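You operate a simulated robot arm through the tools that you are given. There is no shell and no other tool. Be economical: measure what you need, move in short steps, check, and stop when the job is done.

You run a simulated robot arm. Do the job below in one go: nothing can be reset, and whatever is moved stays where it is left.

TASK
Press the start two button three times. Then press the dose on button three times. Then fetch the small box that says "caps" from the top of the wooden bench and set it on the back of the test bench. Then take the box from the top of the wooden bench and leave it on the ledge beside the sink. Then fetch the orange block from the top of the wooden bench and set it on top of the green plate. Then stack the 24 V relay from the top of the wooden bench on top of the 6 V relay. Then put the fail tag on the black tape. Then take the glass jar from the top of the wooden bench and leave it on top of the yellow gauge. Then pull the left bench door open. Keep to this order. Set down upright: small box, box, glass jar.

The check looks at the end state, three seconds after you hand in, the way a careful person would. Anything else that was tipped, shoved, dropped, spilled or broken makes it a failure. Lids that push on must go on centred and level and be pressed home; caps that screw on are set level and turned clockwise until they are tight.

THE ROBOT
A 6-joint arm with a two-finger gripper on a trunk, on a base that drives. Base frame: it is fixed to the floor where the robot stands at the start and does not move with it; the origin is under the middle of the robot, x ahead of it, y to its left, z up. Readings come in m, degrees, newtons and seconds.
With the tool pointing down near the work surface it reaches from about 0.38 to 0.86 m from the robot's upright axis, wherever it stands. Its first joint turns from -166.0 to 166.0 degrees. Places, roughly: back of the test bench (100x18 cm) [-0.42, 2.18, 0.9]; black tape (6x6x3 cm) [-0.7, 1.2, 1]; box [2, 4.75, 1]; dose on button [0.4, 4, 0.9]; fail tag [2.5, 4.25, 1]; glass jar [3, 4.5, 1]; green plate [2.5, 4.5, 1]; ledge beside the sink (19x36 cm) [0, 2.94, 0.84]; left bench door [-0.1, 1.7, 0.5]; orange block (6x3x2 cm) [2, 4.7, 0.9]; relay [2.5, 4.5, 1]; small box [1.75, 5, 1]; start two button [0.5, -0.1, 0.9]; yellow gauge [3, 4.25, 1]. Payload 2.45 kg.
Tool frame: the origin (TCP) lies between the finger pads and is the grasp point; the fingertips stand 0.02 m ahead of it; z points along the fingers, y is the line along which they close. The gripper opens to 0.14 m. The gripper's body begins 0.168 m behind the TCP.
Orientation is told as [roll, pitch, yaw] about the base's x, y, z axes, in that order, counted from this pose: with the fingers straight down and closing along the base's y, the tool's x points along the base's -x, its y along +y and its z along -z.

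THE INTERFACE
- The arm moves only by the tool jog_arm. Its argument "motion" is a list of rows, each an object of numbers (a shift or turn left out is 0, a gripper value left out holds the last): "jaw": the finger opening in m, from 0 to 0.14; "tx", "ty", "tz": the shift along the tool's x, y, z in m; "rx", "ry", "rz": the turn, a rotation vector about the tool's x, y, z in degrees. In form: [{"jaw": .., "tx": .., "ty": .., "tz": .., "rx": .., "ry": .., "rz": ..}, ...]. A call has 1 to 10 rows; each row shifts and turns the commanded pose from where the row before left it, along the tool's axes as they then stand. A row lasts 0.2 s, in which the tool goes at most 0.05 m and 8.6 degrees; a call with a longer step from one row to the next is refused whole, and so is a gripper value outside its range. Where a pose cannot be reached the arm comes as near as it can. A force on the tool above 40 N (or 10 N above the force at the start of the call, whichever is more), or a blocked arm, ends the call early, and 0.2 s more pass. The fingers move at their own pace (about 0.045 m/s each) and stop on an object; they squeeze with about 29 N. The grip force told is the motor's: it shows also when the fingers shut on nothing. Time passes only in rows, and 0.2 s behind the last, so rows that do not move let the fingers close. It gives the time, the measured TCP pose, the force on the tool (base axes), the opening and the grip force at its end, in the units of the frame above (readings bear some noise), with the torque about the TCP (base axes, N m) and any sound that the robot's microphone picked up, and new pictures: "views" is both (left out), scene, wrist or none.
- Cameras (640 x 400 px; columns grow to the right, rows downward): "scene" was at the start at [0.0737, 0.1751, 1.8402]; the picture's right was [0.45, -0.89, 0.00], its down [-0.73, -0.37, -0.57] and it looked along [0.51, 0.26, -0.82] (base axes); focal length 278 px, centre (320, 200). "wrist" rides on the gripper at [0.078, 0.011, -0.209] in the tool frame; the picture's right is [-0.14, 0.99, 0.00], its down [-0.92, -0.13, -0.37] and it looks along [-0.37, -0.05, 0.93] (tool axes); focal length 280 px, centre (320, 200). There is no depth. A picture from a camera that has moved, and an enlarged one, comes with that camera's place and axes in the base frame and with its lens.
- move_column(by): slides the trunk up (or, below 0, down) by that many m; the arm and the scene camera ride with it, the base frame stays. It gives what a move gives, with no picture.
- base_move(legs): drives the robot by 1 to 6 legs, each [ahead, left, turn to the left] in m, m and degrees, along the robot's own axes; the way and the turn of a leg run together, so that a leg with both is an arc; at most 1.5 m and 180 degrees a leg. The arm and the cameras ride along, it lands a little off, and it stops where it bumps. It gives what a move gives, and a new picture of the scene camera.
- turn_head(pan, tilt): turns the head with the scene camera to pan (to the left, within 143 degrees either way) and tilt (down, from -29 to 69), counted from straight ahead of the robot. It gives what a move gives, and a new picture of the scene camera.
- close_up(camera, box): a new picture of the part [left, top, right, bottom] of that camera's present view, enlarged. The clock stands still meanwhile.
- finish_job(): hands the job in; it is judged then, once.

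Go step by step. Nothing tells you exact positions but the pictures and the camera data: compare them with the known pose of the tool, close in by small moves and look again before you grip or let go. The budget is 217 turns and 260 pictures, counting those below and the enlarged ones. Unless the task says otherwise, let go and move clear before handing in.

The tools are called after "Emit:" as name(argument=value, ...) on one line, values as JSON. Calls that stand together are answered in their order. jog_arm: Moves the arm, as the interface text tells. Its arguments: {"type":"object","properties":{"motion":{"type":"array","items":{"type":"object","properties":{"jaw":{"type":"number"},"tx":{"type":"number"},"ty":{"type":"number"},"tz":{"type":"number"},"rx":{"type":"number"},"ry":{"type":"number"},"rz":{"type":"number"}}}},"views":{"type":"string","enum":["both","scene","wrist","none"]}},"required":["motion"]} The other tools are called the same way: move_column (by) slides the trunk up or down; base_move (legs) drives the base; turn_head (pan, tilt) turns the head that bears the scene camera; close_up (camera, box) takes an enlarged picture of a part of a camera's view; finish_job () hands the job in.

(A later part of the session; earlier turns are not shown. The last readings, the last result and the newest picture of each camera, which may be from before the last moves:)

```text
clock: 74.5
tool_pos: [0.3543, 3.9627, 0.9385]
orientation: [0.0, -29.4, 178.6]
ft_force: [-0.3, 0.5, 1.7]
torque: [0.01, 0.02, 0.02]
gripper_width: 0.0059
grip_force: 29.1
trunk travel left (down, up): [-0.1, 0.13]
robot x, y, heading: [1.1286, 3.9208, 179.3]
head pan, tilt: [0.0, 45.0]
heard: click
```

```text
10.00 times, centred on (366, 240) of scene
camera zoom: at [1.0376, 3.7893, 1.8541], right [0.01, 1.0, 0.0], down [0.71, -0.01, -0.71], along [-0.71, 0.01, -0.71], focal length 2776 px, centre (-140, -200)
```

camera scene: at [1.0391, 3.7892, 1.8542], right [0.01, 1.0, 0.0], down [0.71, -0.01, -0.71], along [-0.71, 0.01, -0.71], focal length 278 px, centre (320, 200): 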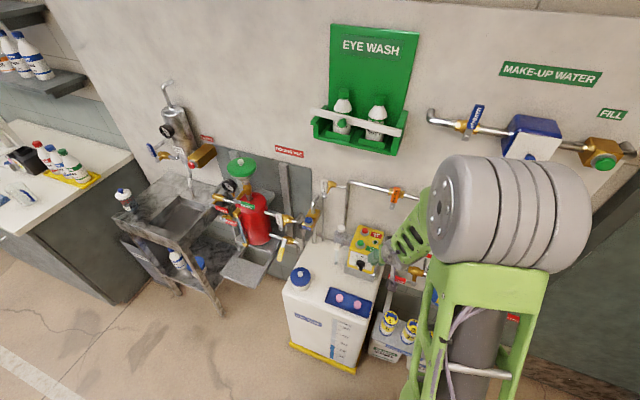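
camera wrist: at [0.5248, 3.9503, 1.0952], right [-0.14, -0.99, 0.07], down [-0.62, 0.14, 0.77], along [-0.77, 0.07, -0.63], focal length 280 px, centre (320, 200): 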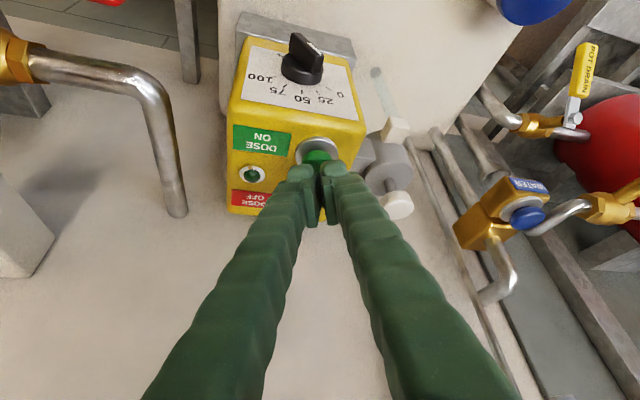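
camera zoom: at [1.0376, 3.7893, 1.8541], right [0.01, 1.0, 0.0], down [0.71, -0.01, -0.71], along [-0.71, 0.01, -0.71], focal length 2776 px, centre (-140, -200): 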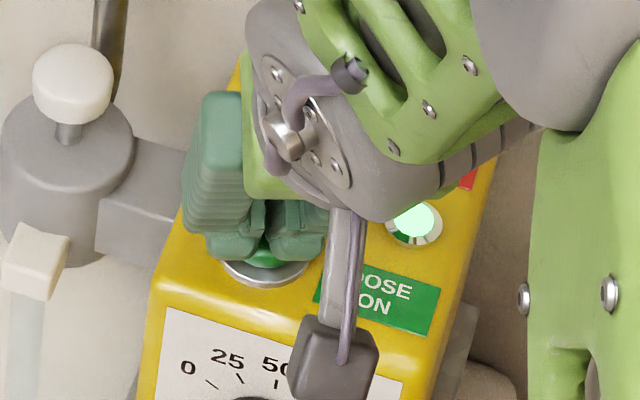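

Click, and the lamp lit. I release and press twice more.

Emit:
jog_arm(motion=[{"tx": -0.004, "tz": -0.007}, {"tx": -0.002, "tz": -0.0035}, {}], views="none")

Emit:
jog_arm(motion=[{"tx": 0.004, "tz": 0.007}, {"tx": 0.001, "tz": 0.00175}, {"tx": 0.001, "tz": 0.00175}], views="none")

Emit:
jog_arm(motion=[{"tx": -0.004, "tz": -0.007}, {"tx": -0.002, "tz": -0.0035}, {}], views="none")

```text
clock: 75.3
tool_pos: [0.354, 3.9633, 0.9511]
orientation: [-0.2, -29.4, 178.7]
ft_force: [0.1, 1.0, 0.9]
torque: [0.01, 0.01, 0.01]
gripper_width: 0.0002
grip_force: 29.2
trunk travel left (down, up): [-0.1, 0.13]
robot x, y, heading: [1.1275, 3.9225, 179.4]
head pan, tilt: [0.0, 45.0]
```

```text
clock: 76.1
tool_pos: [0.3545, 3.9623, 0.9386]
orientation: [0.0, -29.4, 178.7]
ft_force: [-0.3, 0.1, 1.6]
torque: [0.05, 0.02, 0.01]
gripper_width: 0.0059
grip_force: 29.4
trunk travel left (down, up): [-0.1, 0.13]
robot x, y, heading: [1.131, 3.9246, 178.8]
head pan, tilt: [0.0, 45.0]
heard: click
```

```text
clock: 76.9
tool_pos: [0.3548, 3.9621, 0.951]
orientation: [-0.1, -29.4, 178.7]
ft_force: [0.4, -0.3, 0.1]
torque: [-0.03, -0.02, 0.02]
gripper_width: 0.0002
grip_force: 29.6
trunk travel left (down, up): [-0.1, 0.13]
robot x, y, heading: [1.1291, 3.9209, 179.1]
head pan, tilt: [0.0, 45.0]
```

Two clicks; the third press now, then retreat along +x and up.

Emit:
jog_arm(motion=[{"tx": 0.004, "tz": 0.007}, {"tx": 0.001, "tz": 0.00175}, {"tx": 0.001, "tz": 0.00175}], views="none")

Emit:
jog_arm(motion=[{"tx": -0.004, "tz": -0.007}, {"tx": -0.02, "tz": -0.035}, {"tx": -0.02, "tz": -0.035}, {"tx": 0.035, "tz": -0.02}, {"tx": 0.035, "tz": -0.02}], views="none")

Emit:
base_move(legs=[[-0.15, 0.5, 0]])

```text
clock: 77.7
tool_pos: [0.3538, 3.9612, 0.9386]
orientation: [0.0, -29.3, 178.7]
ft_force: [0.8, -0.2, 2.1]
torque: [0.06, 0.0, -0.02]
gripper_width: 0.0061
grip_force: 29.8
trunk travel left (down, up): [-0.1, 0.13]
robot x, y, heading: [1.132, 3.9262, 179.2]
head pan, tilt: [0.0, 45.0]
heard: click
```

```text
clock: 78.9
tool_pos: [0.4007, 3.9475, 0.9947]
orientation: [0.7, -28.7, 179.3]
ft_force: [0.2, -0.8, 0.8]
torque: [-0.04, 0.0, -0.05]
gripper_width: 0.0
grip_force: 29.1
out of reach, approached as far as the arm can: row 2, 3, 4, 5
trunk travel left (down, up): [-0.1, 0.13]
robot x, y, heading: [1.13, 3.9262, 179.2]
head pan, tilt: [0.0, 45.0]
```

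```text
clock: 83.9
tool_pos: [0.5458, 3.4361, 0.9927]
orientation: [1.0, -28.7, 178.8]
ft_force: [-0.9, -0.6, 0.3]
torque: [0.02, 0.0, -0.01]
gripper_width: 0.0001
grip_force: 29.6
trunk travel left (down, up): [-0.1, 0.13]
robot x, y, heading: [1.276, 3.4141, 179.3]
head pan, tilt: [0.0, 45.0]
camera scene: at [1.1835, 3.2778, 1.854], right [0.01, 1.0, 0.0], down [0.71, -0.01, -0.71], along [-0.71, 0.01, -0.71], focal length 278 px, centre (320, 200)
```

scene: 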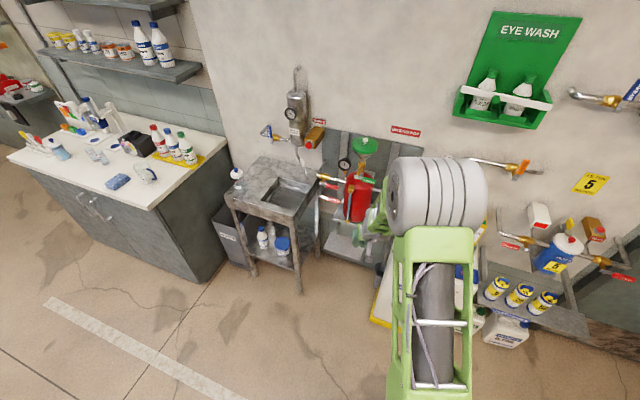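

Dose button is pressed three times. I straighten the tool, then turn toward the wooden bench.

Emit:
jog_arm(motion=[{"ry": 7.2}, {"ry": 7.2}, {"ry": 7.2}, {"ry": 7.2}, {"tz": -0.05}, {"tz": -0.05}, {"tz": -0.05}, {"tz": -0.05}], views="none")

Emit:
base_move(legs=[[0, 0, -90]])

Emit:
turn_head(pan=0, tilt=25)

```text
clock: 85.7
tool_pos: [0.5987, 3.4271, 1.188]
orientation: [5.5, -18.8, 180.0]
ft_force: [-0.2, 0.4, 0.6]
torque: [0.01, 0.06, 0.0]
gripper_width: 0.0
grip_force: 29.6
out of reach, approached as far as the arm can: row 1, 2, 3
trunk travel left (down, up): [-0.1, 0.13]
robot x, y, heading: [1.277, 3.4155, 179.5]
head pan, tilt: [0.0, 45.0]
```

```text
clock: 89.9
tool_pos: [1.2857, 4.0954, 1.1875]
orientation: [5.5, -18.9, 90.4]
ft_force: [-0.2, -0.8, -0.2]
torque: [0.0, 0.0, 0.0]
gripper_width: 0.0
grip_force: 29.8
trunk travel left (down, up): [-0.1, 0.13]
robot x, y, heading: [1.2759, 3.4149, 89.7]
head pan, tilt: [0.0, 45.0]
camera scene: at [1.1373, 3.509, 1.854], right [1.0, -0.01, 0.0], down [0.0, -0.71, -0.71], along [0.0, 0.71, -0.71], focal length 278 px, centre (320, 200)
```

scene: 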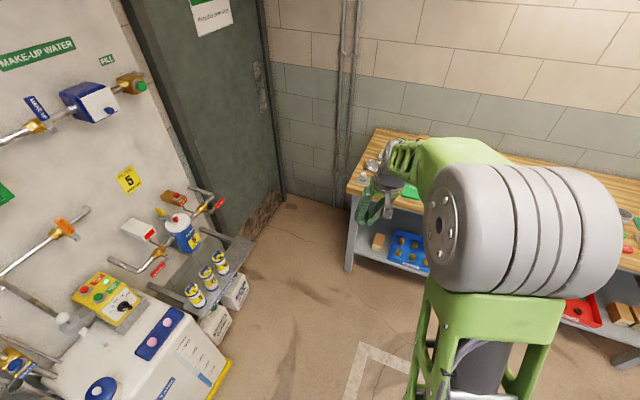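

```text
clock: 90.7
tool_pos: [1.2849, 4.0949, 1.188]
orientation: [5.6, -18.8, 90.3]
ft_force: [-0.7, -0.3, 0.2]
torque: [-0.01, 0.02, -0.01]
gripper_width: 0.0001
grip_force: 29.3
trunk travel left (down, up): [-0.1, 0.13]
robot x, y, heading: [1.2774, 3.4125, 89.4]
head pan, tilt: [0.0, 25.0]
camera scene: at [1.1372, 3.5198, 1.8846], right [1.0, -0.01, 0.0], down [0.0, -0.42, -0.91], along [0.01, 0.91, -0.42], focal length 278 px, centre (320, 200)
```

scene: 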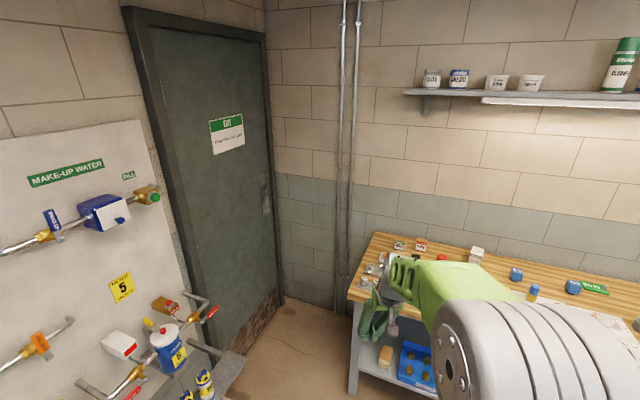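

I level the tool (roll and pitch to zero) and then drive to see the bench contents.

Emit:
jog_arm(motion=[{"rx": 5.5}, {"ry": 6.3}, {"ry": 6.3}, {"ry": 6.3}], views="none")

Emit:
jog_arm(motion=[{"tx": 0.05}, {"tx": 0.05}, {"tx": 0.05}, {"tx": 0.05}, {"tz": -0.04}], views="none")

Emit:
base_move(legs=[[0, -0.75, 0]])

Emit:
turn_head(pan=5, tilt=35)

```text
clock: 91.7
tool_pos: [1.286, 4.0959, 1.1874]
orientation: [-0.1, 0.4, 90.4]
ft_force: [0.5, 0.6, -0.1]
torque: [-0.01, -0.03, 0.04]
gripper_width: 0.0001
grip_force: 29.4
trunk travel left (down, up): [-0.1, 0.13]
robot x, y, heading: [1.279, 3.4113, 89.6]
head pan, tilt: [0.0, 25.0]
```

```text
clock: 92.9
tool_pos: [1.2866, 3.8907, 1.2281]
orientation: [0.0, 0.1, 90.4]
ft_force: [-0.5, 0.7, 0.6]
torque: [0.04, 0.0, -0.01]
gripper_width: 0.0
grip_force: 29.4
trunk travel left (down, up): [-0.1, 0.13]
robot x, y, heading: [1.2789, 3.4139, 89.5]
head pan, tilt: [0.0, 25.0]
```

```text
clock: 99.8
tool_pos: [2.0294, 3.8889, 1.2271]
orientation: [0.0, 0.1, 90.7]
ft_force: [0.4, -0.3, -0.4]
torque: [-0.01, 0.01, 0.04]
gripper_width: 0.0
grip_force: 29.4
trunk travel left (down, up): [-0.1, 0.13]
robot x, y, heading: [2.0192, 3.4132, 89.7]
head pan, tilt: [0.0, 25.0]
camera scene: at [1.8813, 3.5161, 1.8846], right [1.0, 0.0, 0.0], down [0.0, -0.42, -0.91], along [0.0, 0.91, -0.42], focal length 278 px, centre (320, 200)
```

scene: 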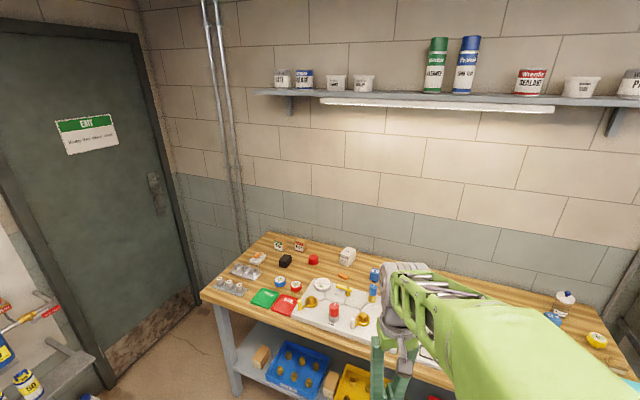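

```text
clock: 100.6
tool_pos: [2.0291, 3.8877, 1.228]
orientation: [0.0, 0.1, 90.7]
ft_force: [0.7, -0.5, -0.1]
torque: [-0.01, -0.01, -0.01]
gripper_width: 0.0
grip_force: 29.4
trunk travel left (down, up): [-0.1, 0.13]
robot x, y, heading: [2.0241, 3.4102, 89.9]
head pan, tilt: [5.0, 35.0]
camera scene: at [1.8734, 3.5117, 1.8689], right [1.0, 0.08, 0.0], down [0.05, -0.57, -0.82], along [-0.07, 0.82, -0.57], focal length 278 px, centre (320, 200)
```

scene: 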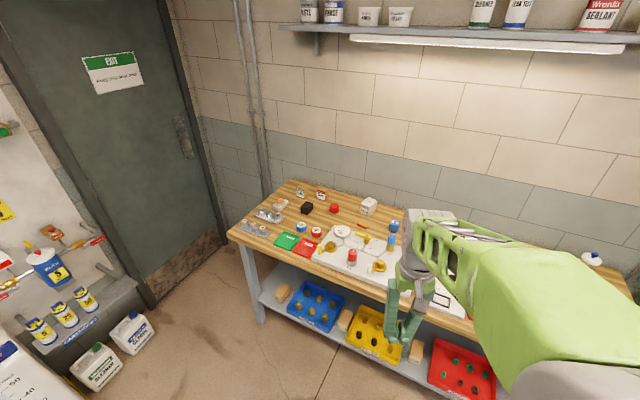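

Two small boxes stand at the bench's back left. I zoom in on the bench parts.

Emit:
close_up(camera="scene", box=[230, 170, 326, 230])

Emit:
close_up(camera="scene", box=[260, 190, 420, 290])

```text
6.67 times, centred on (278, 200) of scene
camera zoom: at [1.8734, 3.5117, 1.8689], right [1.0, 0.08, 0.0], down [0.05, -0.57, -0.82], along [-0.07, 0.82, -0.57], focal length 1850 px, centre (600, 200)
```

zoom: 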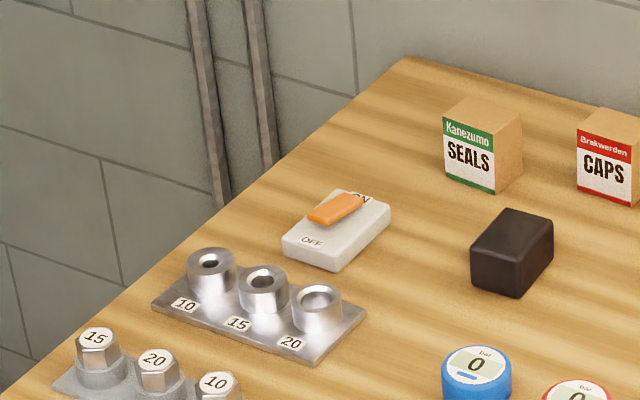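

```text
4.00 times, centred on (340, 240) of scene
camera zoom: at [1.8734, 3.5117, 1.8689], right [1.0, 0.08, 0.0], down [0.05, -0.57, -0.82], along [-0.07, 0.82, -0.57], focal length 1110 px, centre (240, 40)
```

zoom: 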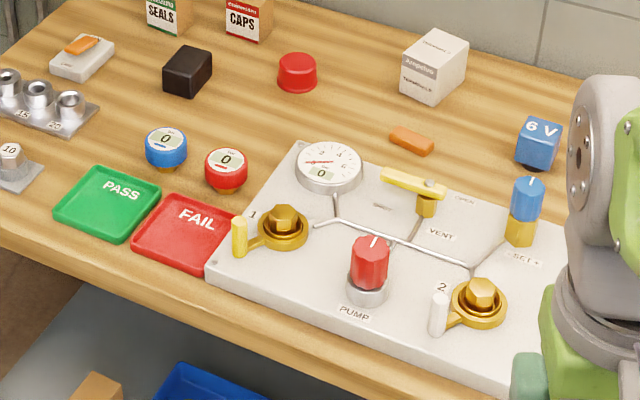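

CAPS (red label) sits at about (1.76, 4.89), and the bench is rotated about -22°. I square up to the bench at heading 67.5° and approach.

Emit:
base_move(legs=[[0, 0, -22.4], [0.0, 0.809, 0], [0.46, 0, 0]])

Emit:
turn_head(pan=0, tilt=50)

Emit:
jog_arm(motion=[{"jaw": 0.1, "tx": -0.04}, {"tx": -0.04}, {"tx": -0.04}, {"tx": -0.04}], views="wrist")

```text
clock: 111.5
tool_pos: [1.6463, 4.5739, 1.2274]
orientation: [0.0, 0.2, 67.5]
ft_force: [0.6, -0.7, -0.4]
torque: [-0.06, 0.04, 0.02]
gripper_width: 0.0001
grip_force: 29.2
trunk travel left (down, up): [-0.1, 0.13]
robot x, y, heading: [1.4495, 4.1361, 66.8]
head pan, tilt: [5.0, 35.0]
camera scene: at [1.3561, 4.2882, 1.8688], right [0.95, -0.31, 0.0], down [-0.18, -0.55, -0.82], along [0.26, 0.78, -0.57], focal length 278 px, centre (320, 200)
```

scene: 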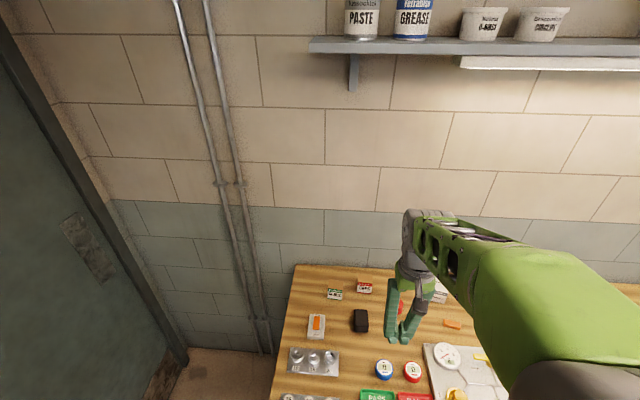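

```text
clock: 112.3
tool_pos: [1.6485, 4.5724, 1.2275]
orientation: [0.0, 0.1, 67.5]
ft_force: [-0.6, 0.4, 0.5]
torque: [0.0, 0.03, 0.0]
gripper_width: 0.0003
grip_force: 28.7
trunk travel left (down, up): [-0.1, 0.13]
robot x, y, heading: [1.4506, 4.1378, 66.9]
head pan, tilt: [0.0, 50.0]
camera scene: at [1.3586, 4.2746, 1.8472], right [0.92, -0.39, 0.0], down [-0.3, -0.7, -0.64], along [0.25, 0.59, -0.77], focal length 278 px, centre (320, 200)
```

scene: 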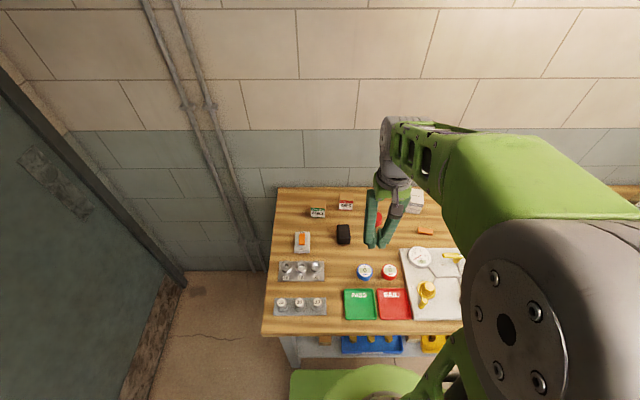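

```text
clock: 113.3
tool_pos: [1.7101, 4.7202, 1.2279]
orientation: [0.0, 0.1, 67.5]
ft_force: [0.1, 0.4, 0.4]
torque: [-0.06, 0.02, -0.03]
gripper_width: 0.0878
grip_force: 0.1
trunk travel left (down, up): [-0.1, 0.13]
robot x, y, heading: [1.4475, 4.1388, 66.8]
head pan, tilt: [0.0, 50.0]
camera wrist: at [1.6719, 4.6518, 1.4362], right [-0.86, 0.51, 0.0], down [0.47, 0.8, 0.37], along [0.19, 0.32, -0.93], focal length 280 px, centre (320, 200)
```

wrist: 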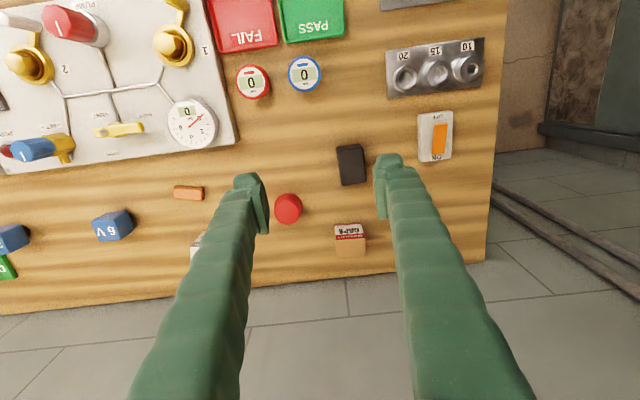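

CAPS is visible in both cameras; I zoom in both to triangulate.

Emit:
close_up(camera="scene", box=[290, 180, 386, 240])

Emit:
close_up(camera="wrist", box=[270, 180, 430, 280])

```text
6.67 times, centred on (338, 210) of scene
camera zoom: at [1.3592, 4.2759, 1.847], right [0.92, -0.39, 0.0], down [-0.3, -0.7, -0.64], along [0.25, 0.59, -0.77], focal length 1850 px, centre (200, 133)
```

zoom: 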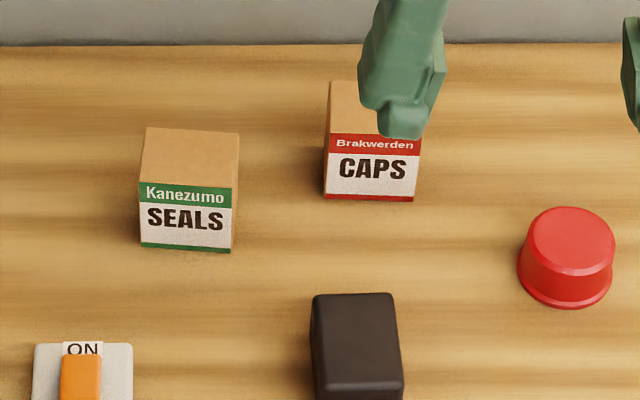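

```text
4.00 times, centred on (350, 230) of wrist
camera zoom: at [1.6719, 4.6518, 1.4362], right [-0.86, 0.51, 0.0], down [0.47, 0.8, 0.37], along [0.19, 0.32, -0.93], focal length 1122 px, centre (200, 80)
```

zoom: 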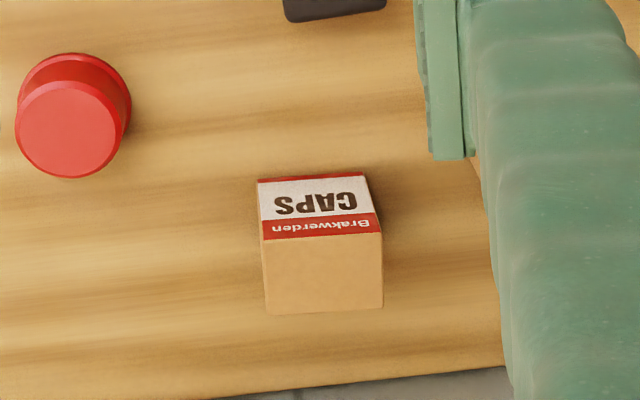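

CAPS is centred at about (1.78, 4.97), top 0.90, slightly beyond straight-down reach. I check my clearance to the bench front.

Emit:
turn_head(pan=5, tilt=69)

```text
clock: 114.1
tool_pos: [1.7096, 4.7186, 1.228]
orientation: [0.0, 0.1, 67.5]
ft_force: [0.0, -0.1, -1.4]
torque: [-0.04, 0.01, -0.01]
gripper_width: 0.1004
grip_force: 0.0
trunk travel left (down, up): [-0.1, 0.13]
robot x, y, heading: [1.4551, 4.1371, 66.8]
head pan, tilt: [5.0, 68.8]
camera scene: at [1.3457, 4.2568, 1.8252], right [0.95, -0.31, 0.0], down [-0.29, -0.89, -0.36], along [0.11, 0.34, -0.93], focal length 278 px, centre (320, 200)
```

scene: 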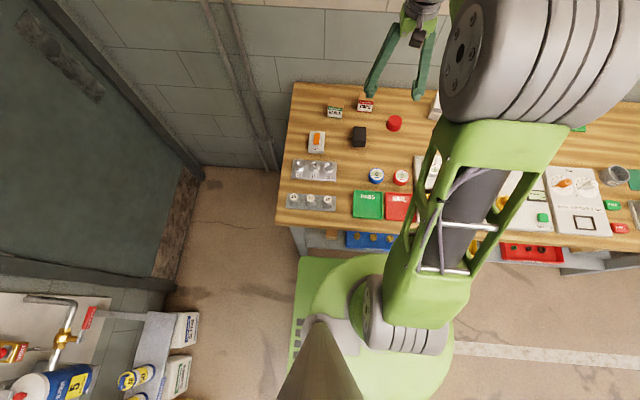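

The base front is nearly flush with the bench, so I tilt the tool 20° outward for more reach, align with the box, and move above it.

Emit:
jog_arm(motion=[{"jaw": 0.09, "rz": 5}, {"ry": -7}, {"ry": -7}, {"ry": -6}, {"tx": -0.0402, "tz": 0.0146, "ty": 0.00875}, {"tx": -0.0402, "tz": 0.0146, "ty": 0.00875}, {"tx": -0.0402, "tz": 0.0146, "ty": 0.00875}, {"tx": -0.0402, "tz": 0.0146, "ty": 0.00875}, {"tx": -0.0402, "tz": 0.0146, "ty": 0.00875}, {"tx": -0.0402, "tz": 0.0146, "ty": 0.00875}], views="wrist")

Emit:
turn_head(pan=0, tilt=50)

```text
clock: 116.3
tool_pos: [1.781, 4.975, 1.2282]
orientation: [-0.1, -19.8, 62.6]
ft_force: [0.6, 0.9, -0.5]
torque: [-0.05, 0.02, 0.02]
gripper_width: 0.0898
grip_force: 0.0
trunk travel left (down, up): [-0.1, 0.13]
robot x, y, heading: [1.4573, 4.136, 66.8]
head pan, tilt: [5.0, 68.8]
camera wrist: at [1.7076, 4.8521, 1.3973], right [-0.82, 0.57, 0.05], down [0.46, 0.6, 0.66], along [0.35, 0.56, -0.75], focal length 280 px, centre (320, 200)
```

wrist: 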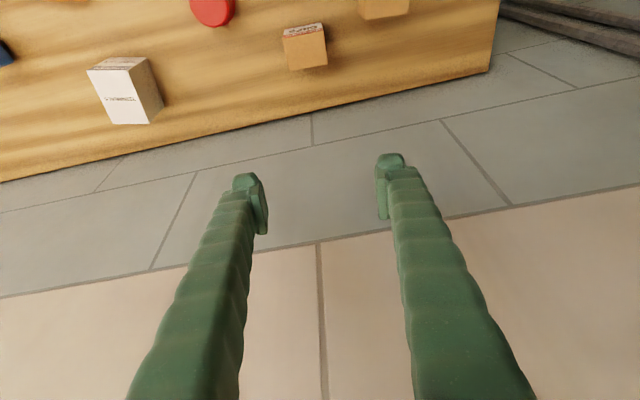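

```text
clock: 117.2
tool_pos: [1.7821, 4.9736, 1.2307]
orientation: [0.0, -19.9, 62.5]
ft_force: [0.1, 0.6, 0.3]
torque: [-0.01, 0.03, -0.02]
gripper_width: 0.0902
grip_force: 0.2
trunk travel left (down, up): [-0.1, 0.13]
robot x, y, heading: [1.4515, 4.133, 66.7]
head pan, tilt: [0.0, 50.0]
camera scene: at [1.3585, 4.2744, 1.8471], right [0.92, -0.39, 0.0], down [-0.3, -0.7, -0.64], along [0.25, 0.59, -0.77], focal length 278 px, centre (320, 200)
```

scene: 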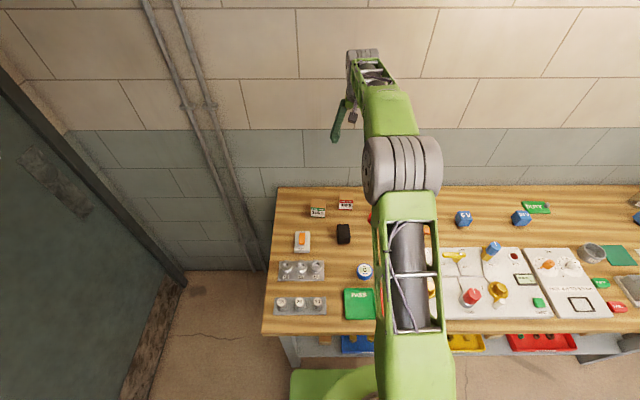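

Recomputed with better agreement: box centre about (1.773, 4.948), top 0.935. I descend to z≈1.0 and look again.

Emit:
jog_arm(motion=[{"tx": 0.0173, "tz": 0.0345, "ty": -0.004}, {"tx": 0.0173, "tz": 0.0345}, {"tx": 0.0173, "tz": 0.0345}, {"tx": 0.0173, "tz": 0.0345}, {"tx": 0.0173, "tz": 0.0345}, {"tx": 0.0173, "tz": 0.0345}], views="wrist")

Emit:
close_up(camera="scene", box=[290, 180, 386, 240])

```text
clock: 118.6
tool_pos: [1.7689, 4.9464, 0.9972]
orientation: [0.0, -19.9, 62.5]
ft_force: [0.0, -0.1, 0.6]
torque: [-0.01, 0.03, -0.01]
gripper_width: 0.0898
grip_force: 0.2
trunk travel left (down, up): [-0.1, 0.13]
robot x, y, heading: [1.4572, 4.1351, 66.9]
head pan, tilt: [0.0, 50.0]
camera wrist: at [1.6943, 4.8238, 1.1667], right [-0.82, 0.57, 0.05], down [0.46, 0.6, 0.66], along [0.35, 0.56, -0.75], focal length 280 px, centre (320, 200)
```

wrist: 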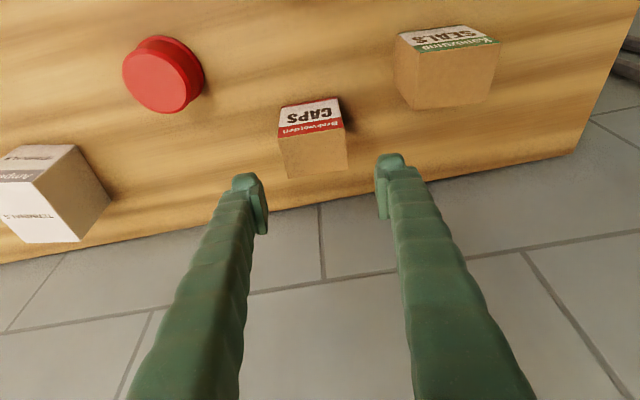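

```text
6.67 times, centred on (338, 210) of scene
camera zoom: at [1.3588, 4.2751, 1.8471], right [0.92, -0.39, 0.0], down [-0.3, -0.7, -0.64], along [0.25, 0.59, -0.77], focal length 1850 px, centre (200, 133)
```

zoom: 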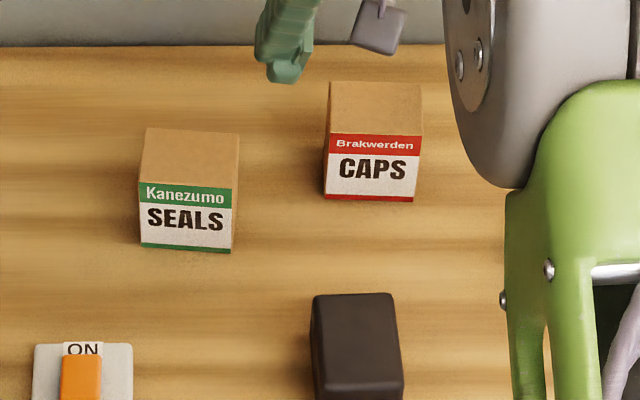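

CAPS centre is confirmed at about (1.773, 4.946). I descend straight to grasp height and close.

Emit:
jog_arm(motion=[{"tx": 0.0105, "tz": 0.0288, "ty": -0.004}, {"tx": 0.0105, "tz": 0.0288}, {"tx": 0.0105, "tz": 0.0288}], views="wrist")

Emit:
close_up(camera="scene", box=[290, 180, 386, 240])

```text
clock: 119.4
tool_pos: [1.7744, 4.9451, 0.9058]
orientation: [0.0, -19.9, 62.5]
ft_force: [-0.2, 0.2, 0.8]
torque: [-0.03, 0.02, -0.02]
gripper_width: 0.0901
grip_force: 0.0
trunk travel left (down, up): [-0.1, 0.13]
robot x, y, heading: [1.4531, 4.1399, 66.9]
head pan, tilt: [0.0, 50.0]
camera wrist: at [1.6997, 4.8211, 1.0744], right [-0.82, 0.57, 0.05], down [0.45, 0.6, 0.66], along [0.35, 0.56, -0.75], focal length 280 px, centre (320, 200)
```

wrist: 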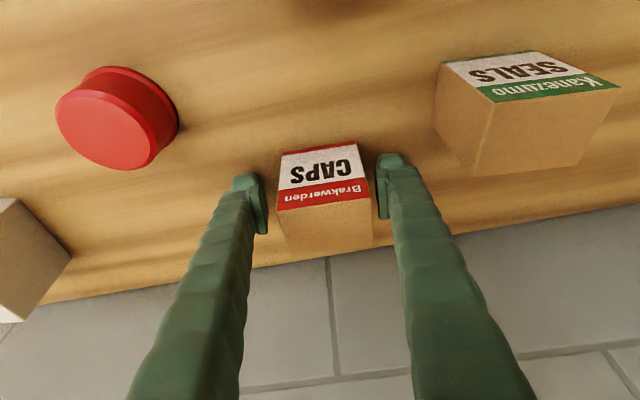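

```text
6.67 times, centred on (338, 210) of scene
camera zoom: at [1.3587, 4.2748, 1.8471], right [0.92, -0.39, 0.0], down [-0.3, -0.7, -0.64], along [0.25, 0.59, -0.77], focal length 1850 px, centre (200, 133)
```

zoom: 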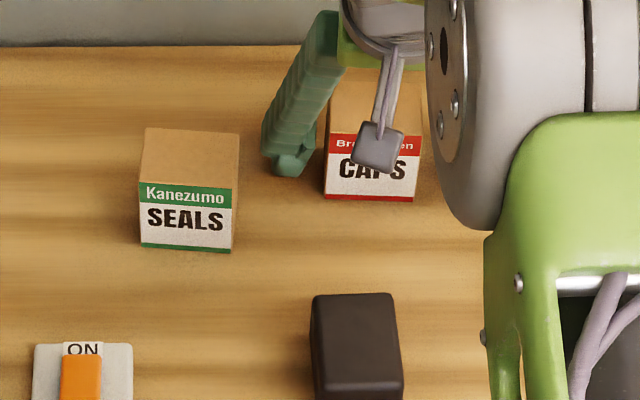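

The fingers straddle the box. I close and lift a little.

Emit:
jog_arm(motion=[{"jaw": 0.03}, {}, {}, {}, {"tx": -0.006, "tz": -0.018}, {"tx": -0.01, "tz": -0.028}, {"tx": -0.01, "tz": -0.028}], views="wrist")

```text
clock: 121.0
tool_pos: [1.7744, 4.9436, 0.9843]
orientation: [0.0, -19.9, 62.4]
ft_force: [0.0, -0.7, -0.4]
torque: [0.02, -0.03, -0.02]
gripper_width: 0.062
grip_force: 29.0
trunk travel left (down, up): [-0.1, 0.13]
robot x, y, heading: [1.45, 4.1379, 67.0]
head pan, tilt: [0.0, 50.0]
camera wrist: at [1.7003, 4.8209, 1.1535], right [-0.82, 0.57, 0.05], down [0.45, 0.6, 0.66], along [0.35, 0.56, -0.75], focal length 280 px, centre (320, 200)
```

wrist: 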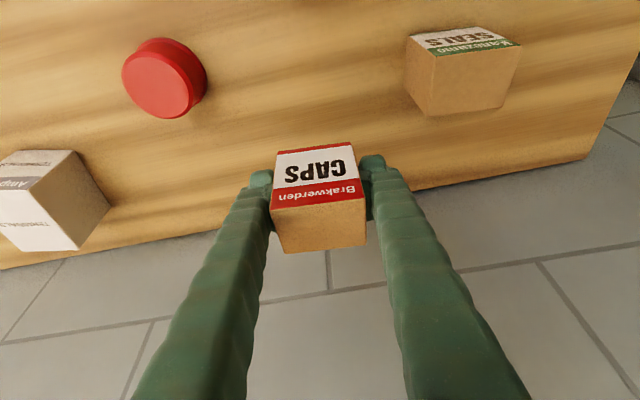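

Held upright. I lift, retract, and then drive toward the test bench.

Emit:
jog_arm(motion=[{"tx": -0.0137, "tz": -0.0376}, {"tx": -0.0137, "tz": -0.0376}, {"tx": -0.0137, "tz": -0.0376}, {"tx": -0.0137, "tz": -0.0376}, {"tx": -0.0137, "tz": -0.0376}, {"tx": 0.0376, "tz": -0.0137}, {"tx": 0.0376, "tz": -0.0137}, {"tx": 0.0376, "tz": -0.0137}, {"tx": 0.0376, "tz": -0.0137}, {"tx": 0.0376, "tz": -0.0137}], views="none")

Emit:
base_move(legs=[[-0.9, 0, 0], [0, 0, 110], [0.6, 0, 0]])

```text
clock: 123.2
tool_pos: [1.6852, 4.7653, 1.1854]
orientation: [0.1, -19.9, 62.5]
ft_force: [-0.3, -0.3, 0.1]
torque: [0.02, -0.01, 0.01]
gripper_width: 0.062
grip_force: 28.7
trunk travel left (down, up): [-0.1, 0.13]
robot x, y, heading: [1.452, 4.1391, 66.9]
head pan, tilt: [0.0, 50.0]
```

```text
clock: 134.6
tool_pos: [-0.0035, 3.3667, 1.1832]
orientation: [0.0, -19.2, 170.8]
ft_force: [0.6, 0.1, 0.2]
torque: [0.0, 0.01, 0.0]
gripper_width: 0.0619
grip_force: 28.7
trunk travel left (down, up): [-0.1, 0.13]
robot x, y, heading: [0.6649, 3.3519, 175.3]
head pan, tilt: [0.0, 50.0]
stopped in leg 3: the force on the tool passed its limit at 77 N (the readings are from after the stop); the commanded pose is now the measured one
camera scene: at [0.565, 3.2173, 1.8471], right [0.08, 1.0, 0.0], down [0.76, -0.06, -0.64], along [-0.64, 0.05, -0.77], focal length 278 px, centre (320, 200)
```

scene: 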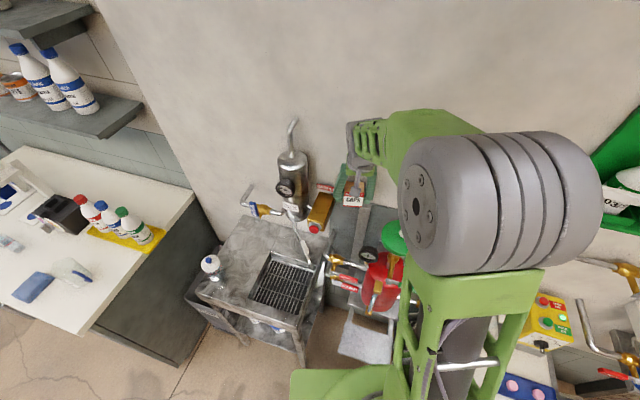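

I drove too close to the dosing pot and touched it. I back off right away and check for damage.

Emit:
base_move(legs=[[-0.4, 0, 0]])

Emit:
close_up(camera="scene", box=[240, 100, 480, 250])

Emit:
jog_arm(motion=[{}], views="wrist")

```text
clock: 137.1
tool_pos: [0.3926, 3.332, 1.1827]
orientation: [0.1, -19.3, 171.0]
ft_force: [1.4, -0.1, -0.3]
torque: [0.02, 0.05, -0.02]
gripper_width: 0.0621
grip_force: 29.5
trunk travel left (down, up): [-0.1, 0.13]
robot x, y, heading: [1.0576, 3.318, 175.4]
head pan, tilt: [0.0, 50.0]
camera scene: at [0.96, 3.1858, 1.8472], right [0.08, 1.0, 0.0], down [0.76, -0.06, -0.64], along [-0.64, 0.05, -0.77], focal length 278 px, centre (320, 200)
```

scene: 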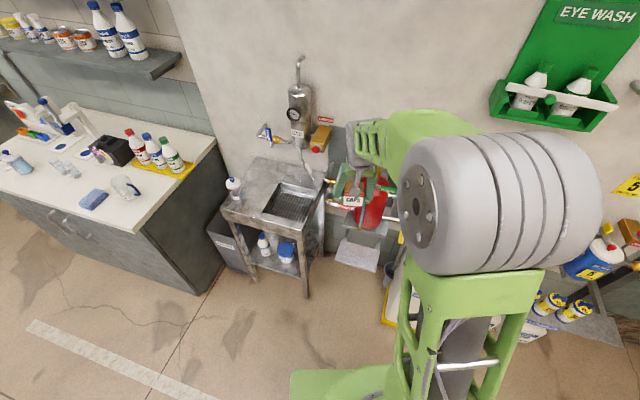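

```text
2.67 times, centred on (360, 175) of scene
camera zoom: at [0.96, 3.1858, 1.8472], right [0.08, 1.0, 0.0], down [0.76, -0.06, -0.64], along [-0.64, 0.05, -0.77], focal length 740 px, centre (213, 267)
```

zoom: 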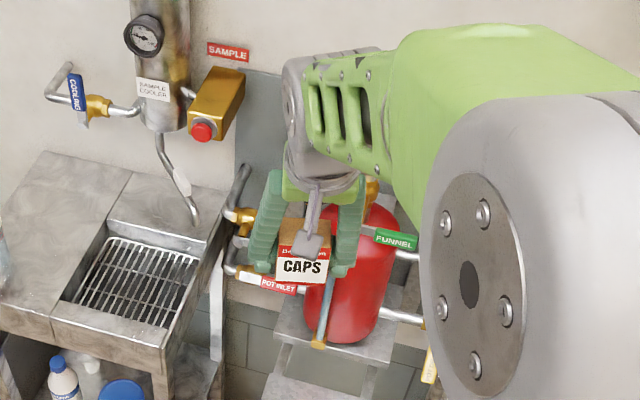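

```text
clock: 137.5
tool_pos: [0.3904, 3.3331, 1.1818]
orientation: [0.1, -19.0, 171.0]
ft_force: [0.5, 0.0, -0.2]
torque: [0.0, 0.01, 0.0]
gripper_width: 0.062
grip_force: 29.1
trunk travel left (down, up): [-0.1, 0.13]
robot x, y, heading: [1.0609, 3.3152, 175.6]
head pan, tilt: [0.0, 50.0]
camera wrist: at [0.5309, 3.3005, 1.3538], right [-0.28, -0.96, 0.05], down [-0.72, 0.24, 0.65], along [-0.63, 0.15, -0.76], focal length 280 px, centre (320, 200)
```

wrist: 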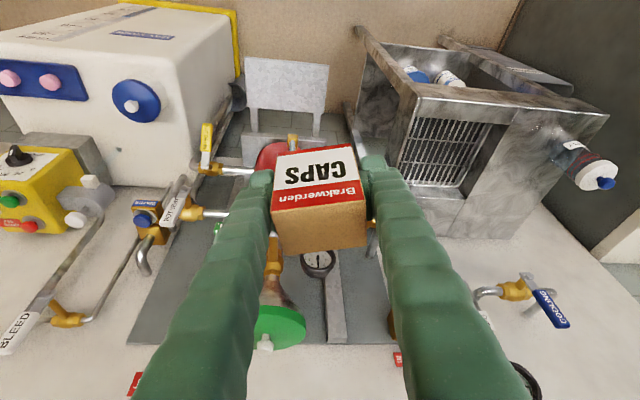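

Nothing appears disturbed, and the box is still held. I drive to a standoff in front of the test bench, facing the wall (heading 157°).

Emit:
base_move(legs=[[0, 0, -18.6], [-0.5, 0, 0], [0, 0.77, 0], [0, 0.76, 0]])

Emit:
turn_head(pan=0, tilt=30)

```text
clock: 155.0
tool_pos: [0.3057, 1.9205, 1.1823]
orientation: [0.0, -19.2, 153.2]
ft_force: [-0.4, 0.3, -0.7]
torque: [0.03, -0.01, 0.02]
gripper_width: 0.062
grip_force: 29.7
trunk travel left (down, up): [-0.1, 0.13]
robot x, y, heading: [0.934, 1.7015, 157.9]
head pan, tilt: [0.0, 50.0]
camera scene: at [0.8017, 1.6059, 1.8471], right [0.38, 0.93, 0.0], down [0.71, -0.29, -0.64], along [-0.59, 0.24, -0.77], focal length 278 px, centre (320, 200)
```

scene: 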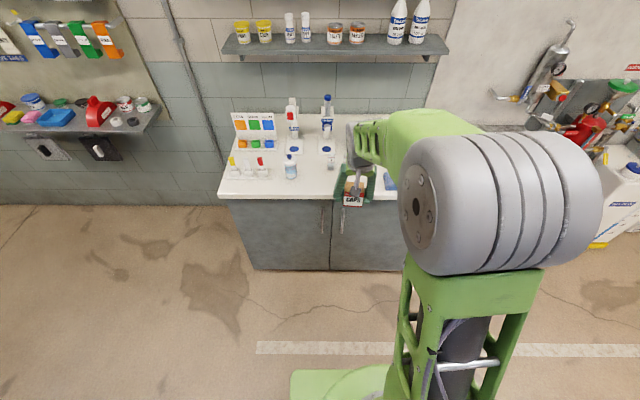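

```text
clock: 155.8
tool_pos: [0.3048, 1.9202, 1.1831]
orientation: [-0.1, -19.1, 153.2]
ft_force: [-0.2, 0.1, 0.0]
torque: [0.02, 0.02, -0.01]
gripper_width: 0.062
grip_force: 29.4
trunk travel left (down, up): [-0.1, 0.13]
robot x, y, heading: [0.9364, 1.6976, 157.7]
head pan, tilt: [0.0, 30.0]
camera scene: at [0.7893, 1.6111, 1.8766], right [0.38, 0.93, 0.0], down [0.46, -0.19, -0.87], along [-0.8, 0.33, -0.5], focal length 278 px, centre (320, 200)
```

scene: 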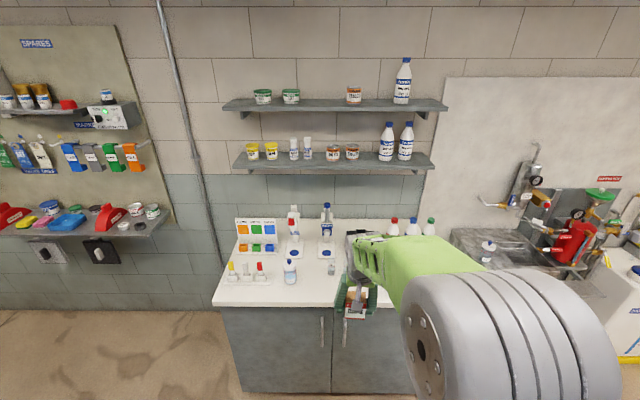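

I zoom in on the bench top to find a free spot along the back.

Emit:
close_up(camera="scene", box=[205, 190, 445, 340])

Emit:
jog_arm(motion=[{"ty": 0.05}, {"ty": 0.05}, {"ty": 0.05}, {"ty": 0.05}, {"ty": 0.05}], views="scene")

Emit:
close_up(camera="scene", box=[240, 190, 480, 340])

```text
2.67 times, centred on (325, 265) of scene
camera zoom: at [0.7893, 1.6111, 1.8766], right [0.38, 0.93, 0.0], down [0.46, -0.19, -0.87], along [-0.8, 0.33, -0.5], focal length 740 px, centre (307, 27)
```

zoom: 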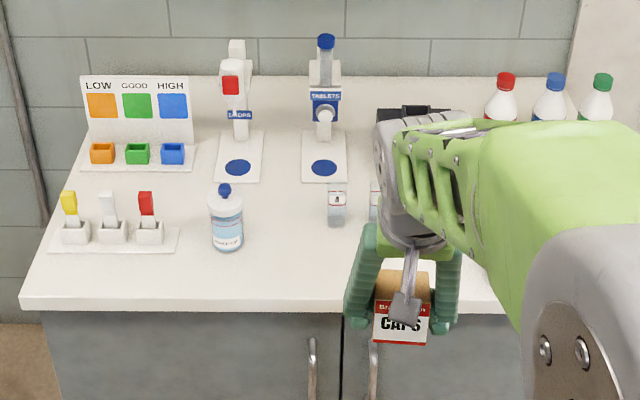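

```text
clock: 157.0
tool_pos: [0.1941, 1.6935, 1.1797]
orientation: [0.0, -19.1, 153.2]
ft_force: [-1.1, 0.3, -0.8]
torque: [0.04, -0.03, -0.01]
gripper_width: 0.0623
grip_force: 29.2
trunk travel left (down, up): [-0.1, 0.13]
robot x, y, heading: [0.9367, 1.7011, 157.8]
head pan, tilt: [0.0, 30.0]
camera scene: at [0.7886, 1.61, 1.8765], right [0.38, 0.93, 0.0], down [0.46, -0.19, -0.87], along [-0.8, 0.33, -0.5], focal length 278 px, centre (320, 200)
```

scene: 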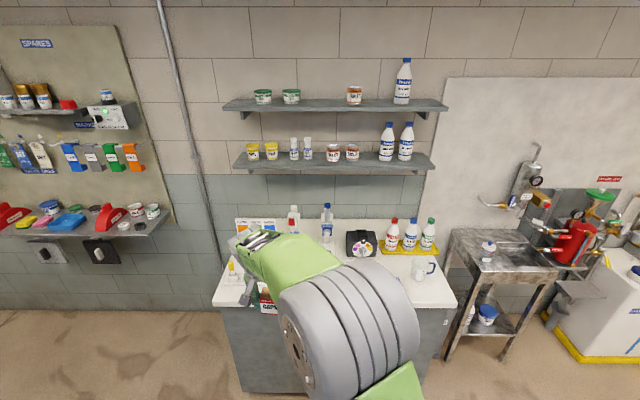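

```text
2.67 times, centred on (360, 265) of scene
camera zoom: at [0.7886, 1.61, 1.8765], right [0.38, 0.93, 0.0], down [0.46, -0.19, -0.87], along [-0.8, 0.33, -0.5], focal length 740 px, centre (213, 27)
```

zoom: 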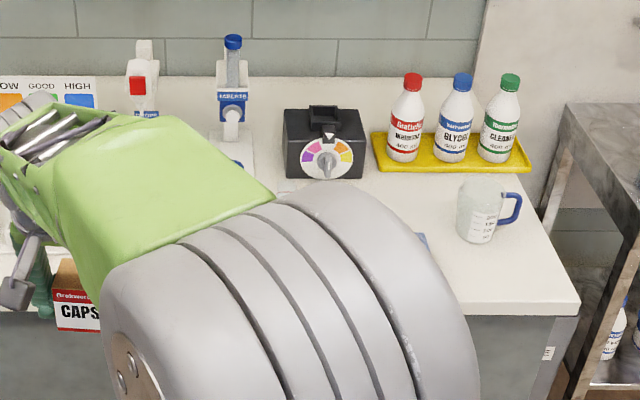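

The back strip is free behind the comparator, but a shelf overhangs it. So I'll need a steeper tool tilt: I'll set the box down on the clear front area, regrip at 45°, then place it at the back. First I drive closer and go over the regrip spot.

Emit:
base_move(legs=[[0.2, 0, 0]])

Emit:
jog_arm(motion=[{"rx": -1.46, "rz": -4.04, "ry": -0.8}, {"tx": -0.0193, "tz": 0.0335, "ty": -0.0295}, {"tx": -0.0193, "tz": 0.0335, "ty": -0.0295}, {"tx": -0.0193, "tz": 0.0335, "ty": -0.0295}, {"tx": -0.0193, "tz": 0.0335, "ty": -0.0295}], views="both")

```text
clock: 158.6
tool_pos: [0.0064, 1.7699, 1.1806]
orientation: [0.0, -19.1, 153.4]
ft_force: [0.0, 0.4, -0.5]
torque: [-0.04, -0.04, 0.03]
gripper_width: 0.0618
grip_force: 29.4
trunk travel left (down, up): [-0.1, 0.13]
robot x, y, heading: [0.7494, 1.7757, 157.9]
head pan, tilt: [0.0, 30.0]
camera scene: at [0.6002, 1.6877, 1.8765], right [0.38, 0.93, 0.0], down [0.46, -0.19, -0.87], along [-0.8, 0.33, -0.5], focal length 278 px, centre (320, 200)
```

scene: 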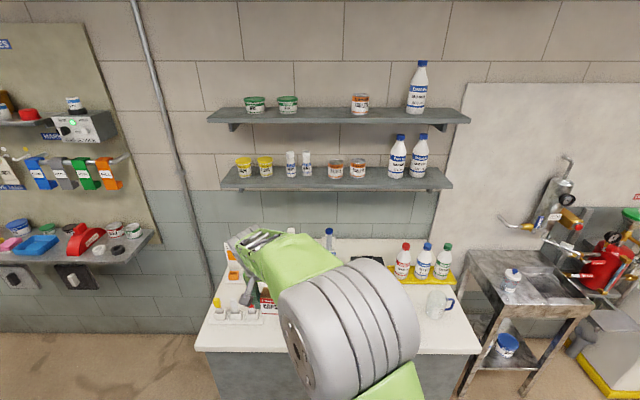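

```text
clock: 159.8
tool_pos: [-0.0617, 1.9249, 1.0809]
orientation: [0.1, -19.9, 157.7]
ft_force: [-0.4, 0.3, -0.2]
torque: [-0.03, -0.02, 0.02]
gripper_width: 0.0619
grip_force: 29.6
trunk travel left (down, up): [-0.1, 0.13]
robot x, y, heading: [0.7432, 1.7748, 158.3]
head pan, tilt: [0.0, 30.0]
camera scene: at [0.6003, 1.6883, 1.8765], right [0.38, 0.93, 0.0], down [0.46, -0.19, -0.87], along [-0.8, 0.33, -0.5], focal length 278 px, centre (320, 200)
camera wrist: at [0.0704, 1.8603, 1.2492], right [-0.5, -0.87, 0.05], down [-0.64, 0.4, 0.66], along [-0.59, 0.3, -0.75], focal length 280 px, centre (320, 200)
```

scene: 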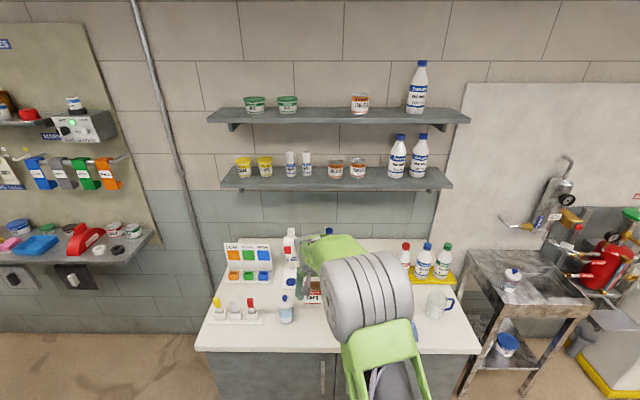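
wrist: 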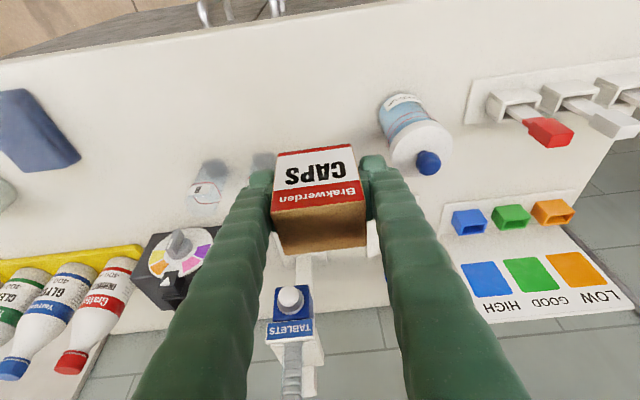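

The wrist view shows a clear patch between the vials and the pill bottle. I shift slightly toward the front and lower.

Emit:
jog_arm(motion=[{"tx": 0.0175, "tz": 0.0335, "ty": 0.003}, {"tx": 0.0175, "tz": 0.0335, "ty": 0.003}, {"tx": 0.0175, "tz": 0.0335, "ty": 0.003}, {"tx": 0.0175, "tz": 0.0335, "ty": 0.003}], views="wrist")

Emit:
turn_head(pan=0, tilt=45)

```text
clock: 160.8
tool_pos: [-0.0429, 1.9031, 0.9305]
orientation: [0.0, -19.9, 157.7]
ft_force: [0.1, -0.1, -1.7]
torque: [-0.01, -0.02, 0.0]
gripper_width: 0.0619
grip_force: 28.5
trunk travel left (down, up): [-0.1, 0.13]
robot x, y, heading: [0.7488, 1.7772, 157.9]
head pan, tilt: [0.0, 30.0]
camera wrist: at [0.0878, 1.8387, 1.0991], right [-0.5, -0.87, 0.05], down [-0.64, 0.4, 0.66], along [-0.59, 0.3, -0.75], focal length 280 px, centre (320, 200)
```

wrist: 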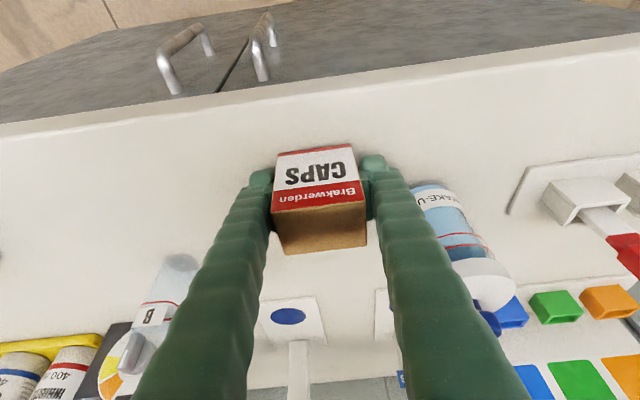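

```text
clock: 161.6
tool_pos: [-0.0424, 1.9052, 0.9321]
orientation: [0.0, -19.9, 157.6]
ft_force: [-1.1, 0.9, -2.0]
torque: [-0.03, -0.01, 0.0]
gripper_width: 0.0619
grip_force: 28.9
trunk travel left (down, up): [-0.1, 0.13]
robot x, y, heading: [0.7467, 1.7738, 158.0]
head pan, tilt: [0.0, 45.0]
camera scene: at [0.61, 1.6838, 1.8541], right [0.38, 0.93, 0.0], down [0.65, -0.27, -0.71], along [-0.66, 0.27, -0.71], focal length 278 px, centre (320, 200)
```

scene: 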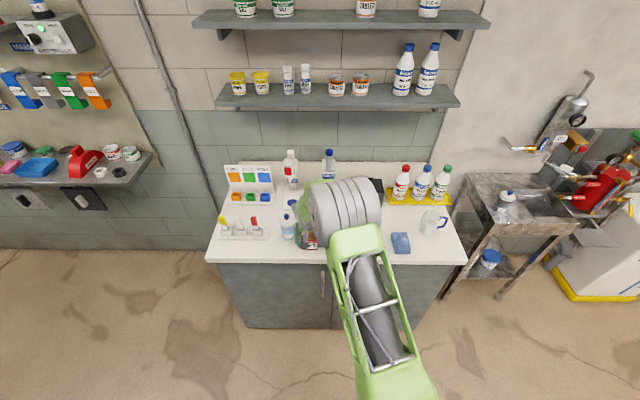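

Near the surface; I lower gently until contact is felt.

Emit:
jog_arm(motion=[{"tx": 0.0017, "tz": 0.0047}, {"tx": 0.0014, "tz": 0.0038}], views="none")

Emit:
jog_arm(motion=[{"tx": 0.001, "tz": 0.0028}], views="none")

```text
clock: 162.2
tool_pos: [-0.0438, 1.904, 0.925]
orientation: [0.3, -20.3, 157.6]
ft_force: [5.0, -1.6, 24.9]
torque: [-0.18, -0.41, 0.01]
gripper_width: 0.0621
grip_force: 29.2
trunk travel left (down, up): [-0.1, 0.13]
robot x, y, heading: [0.751, 1.7781, 158.0]
head pan, tilt: [0.0, 45.0]
```

```text
clock: 162.6
tool_pos: [-0.0442, 1.9059, 0.9224]
orientation: [0.2, -20.3, 157.7]
ft_force: [-1.8, 1.4, 28.2]
torque: [0.15, -0.26, -0.03]
gripper_width: 0.062
grip_force: 29.1
trunk travel left (down, up): [-0.1, 0.13]
robot x, y, heading: [0.7445, 1.7767, 157.9]
head pan, tilt: [0.0, 45.0]
```

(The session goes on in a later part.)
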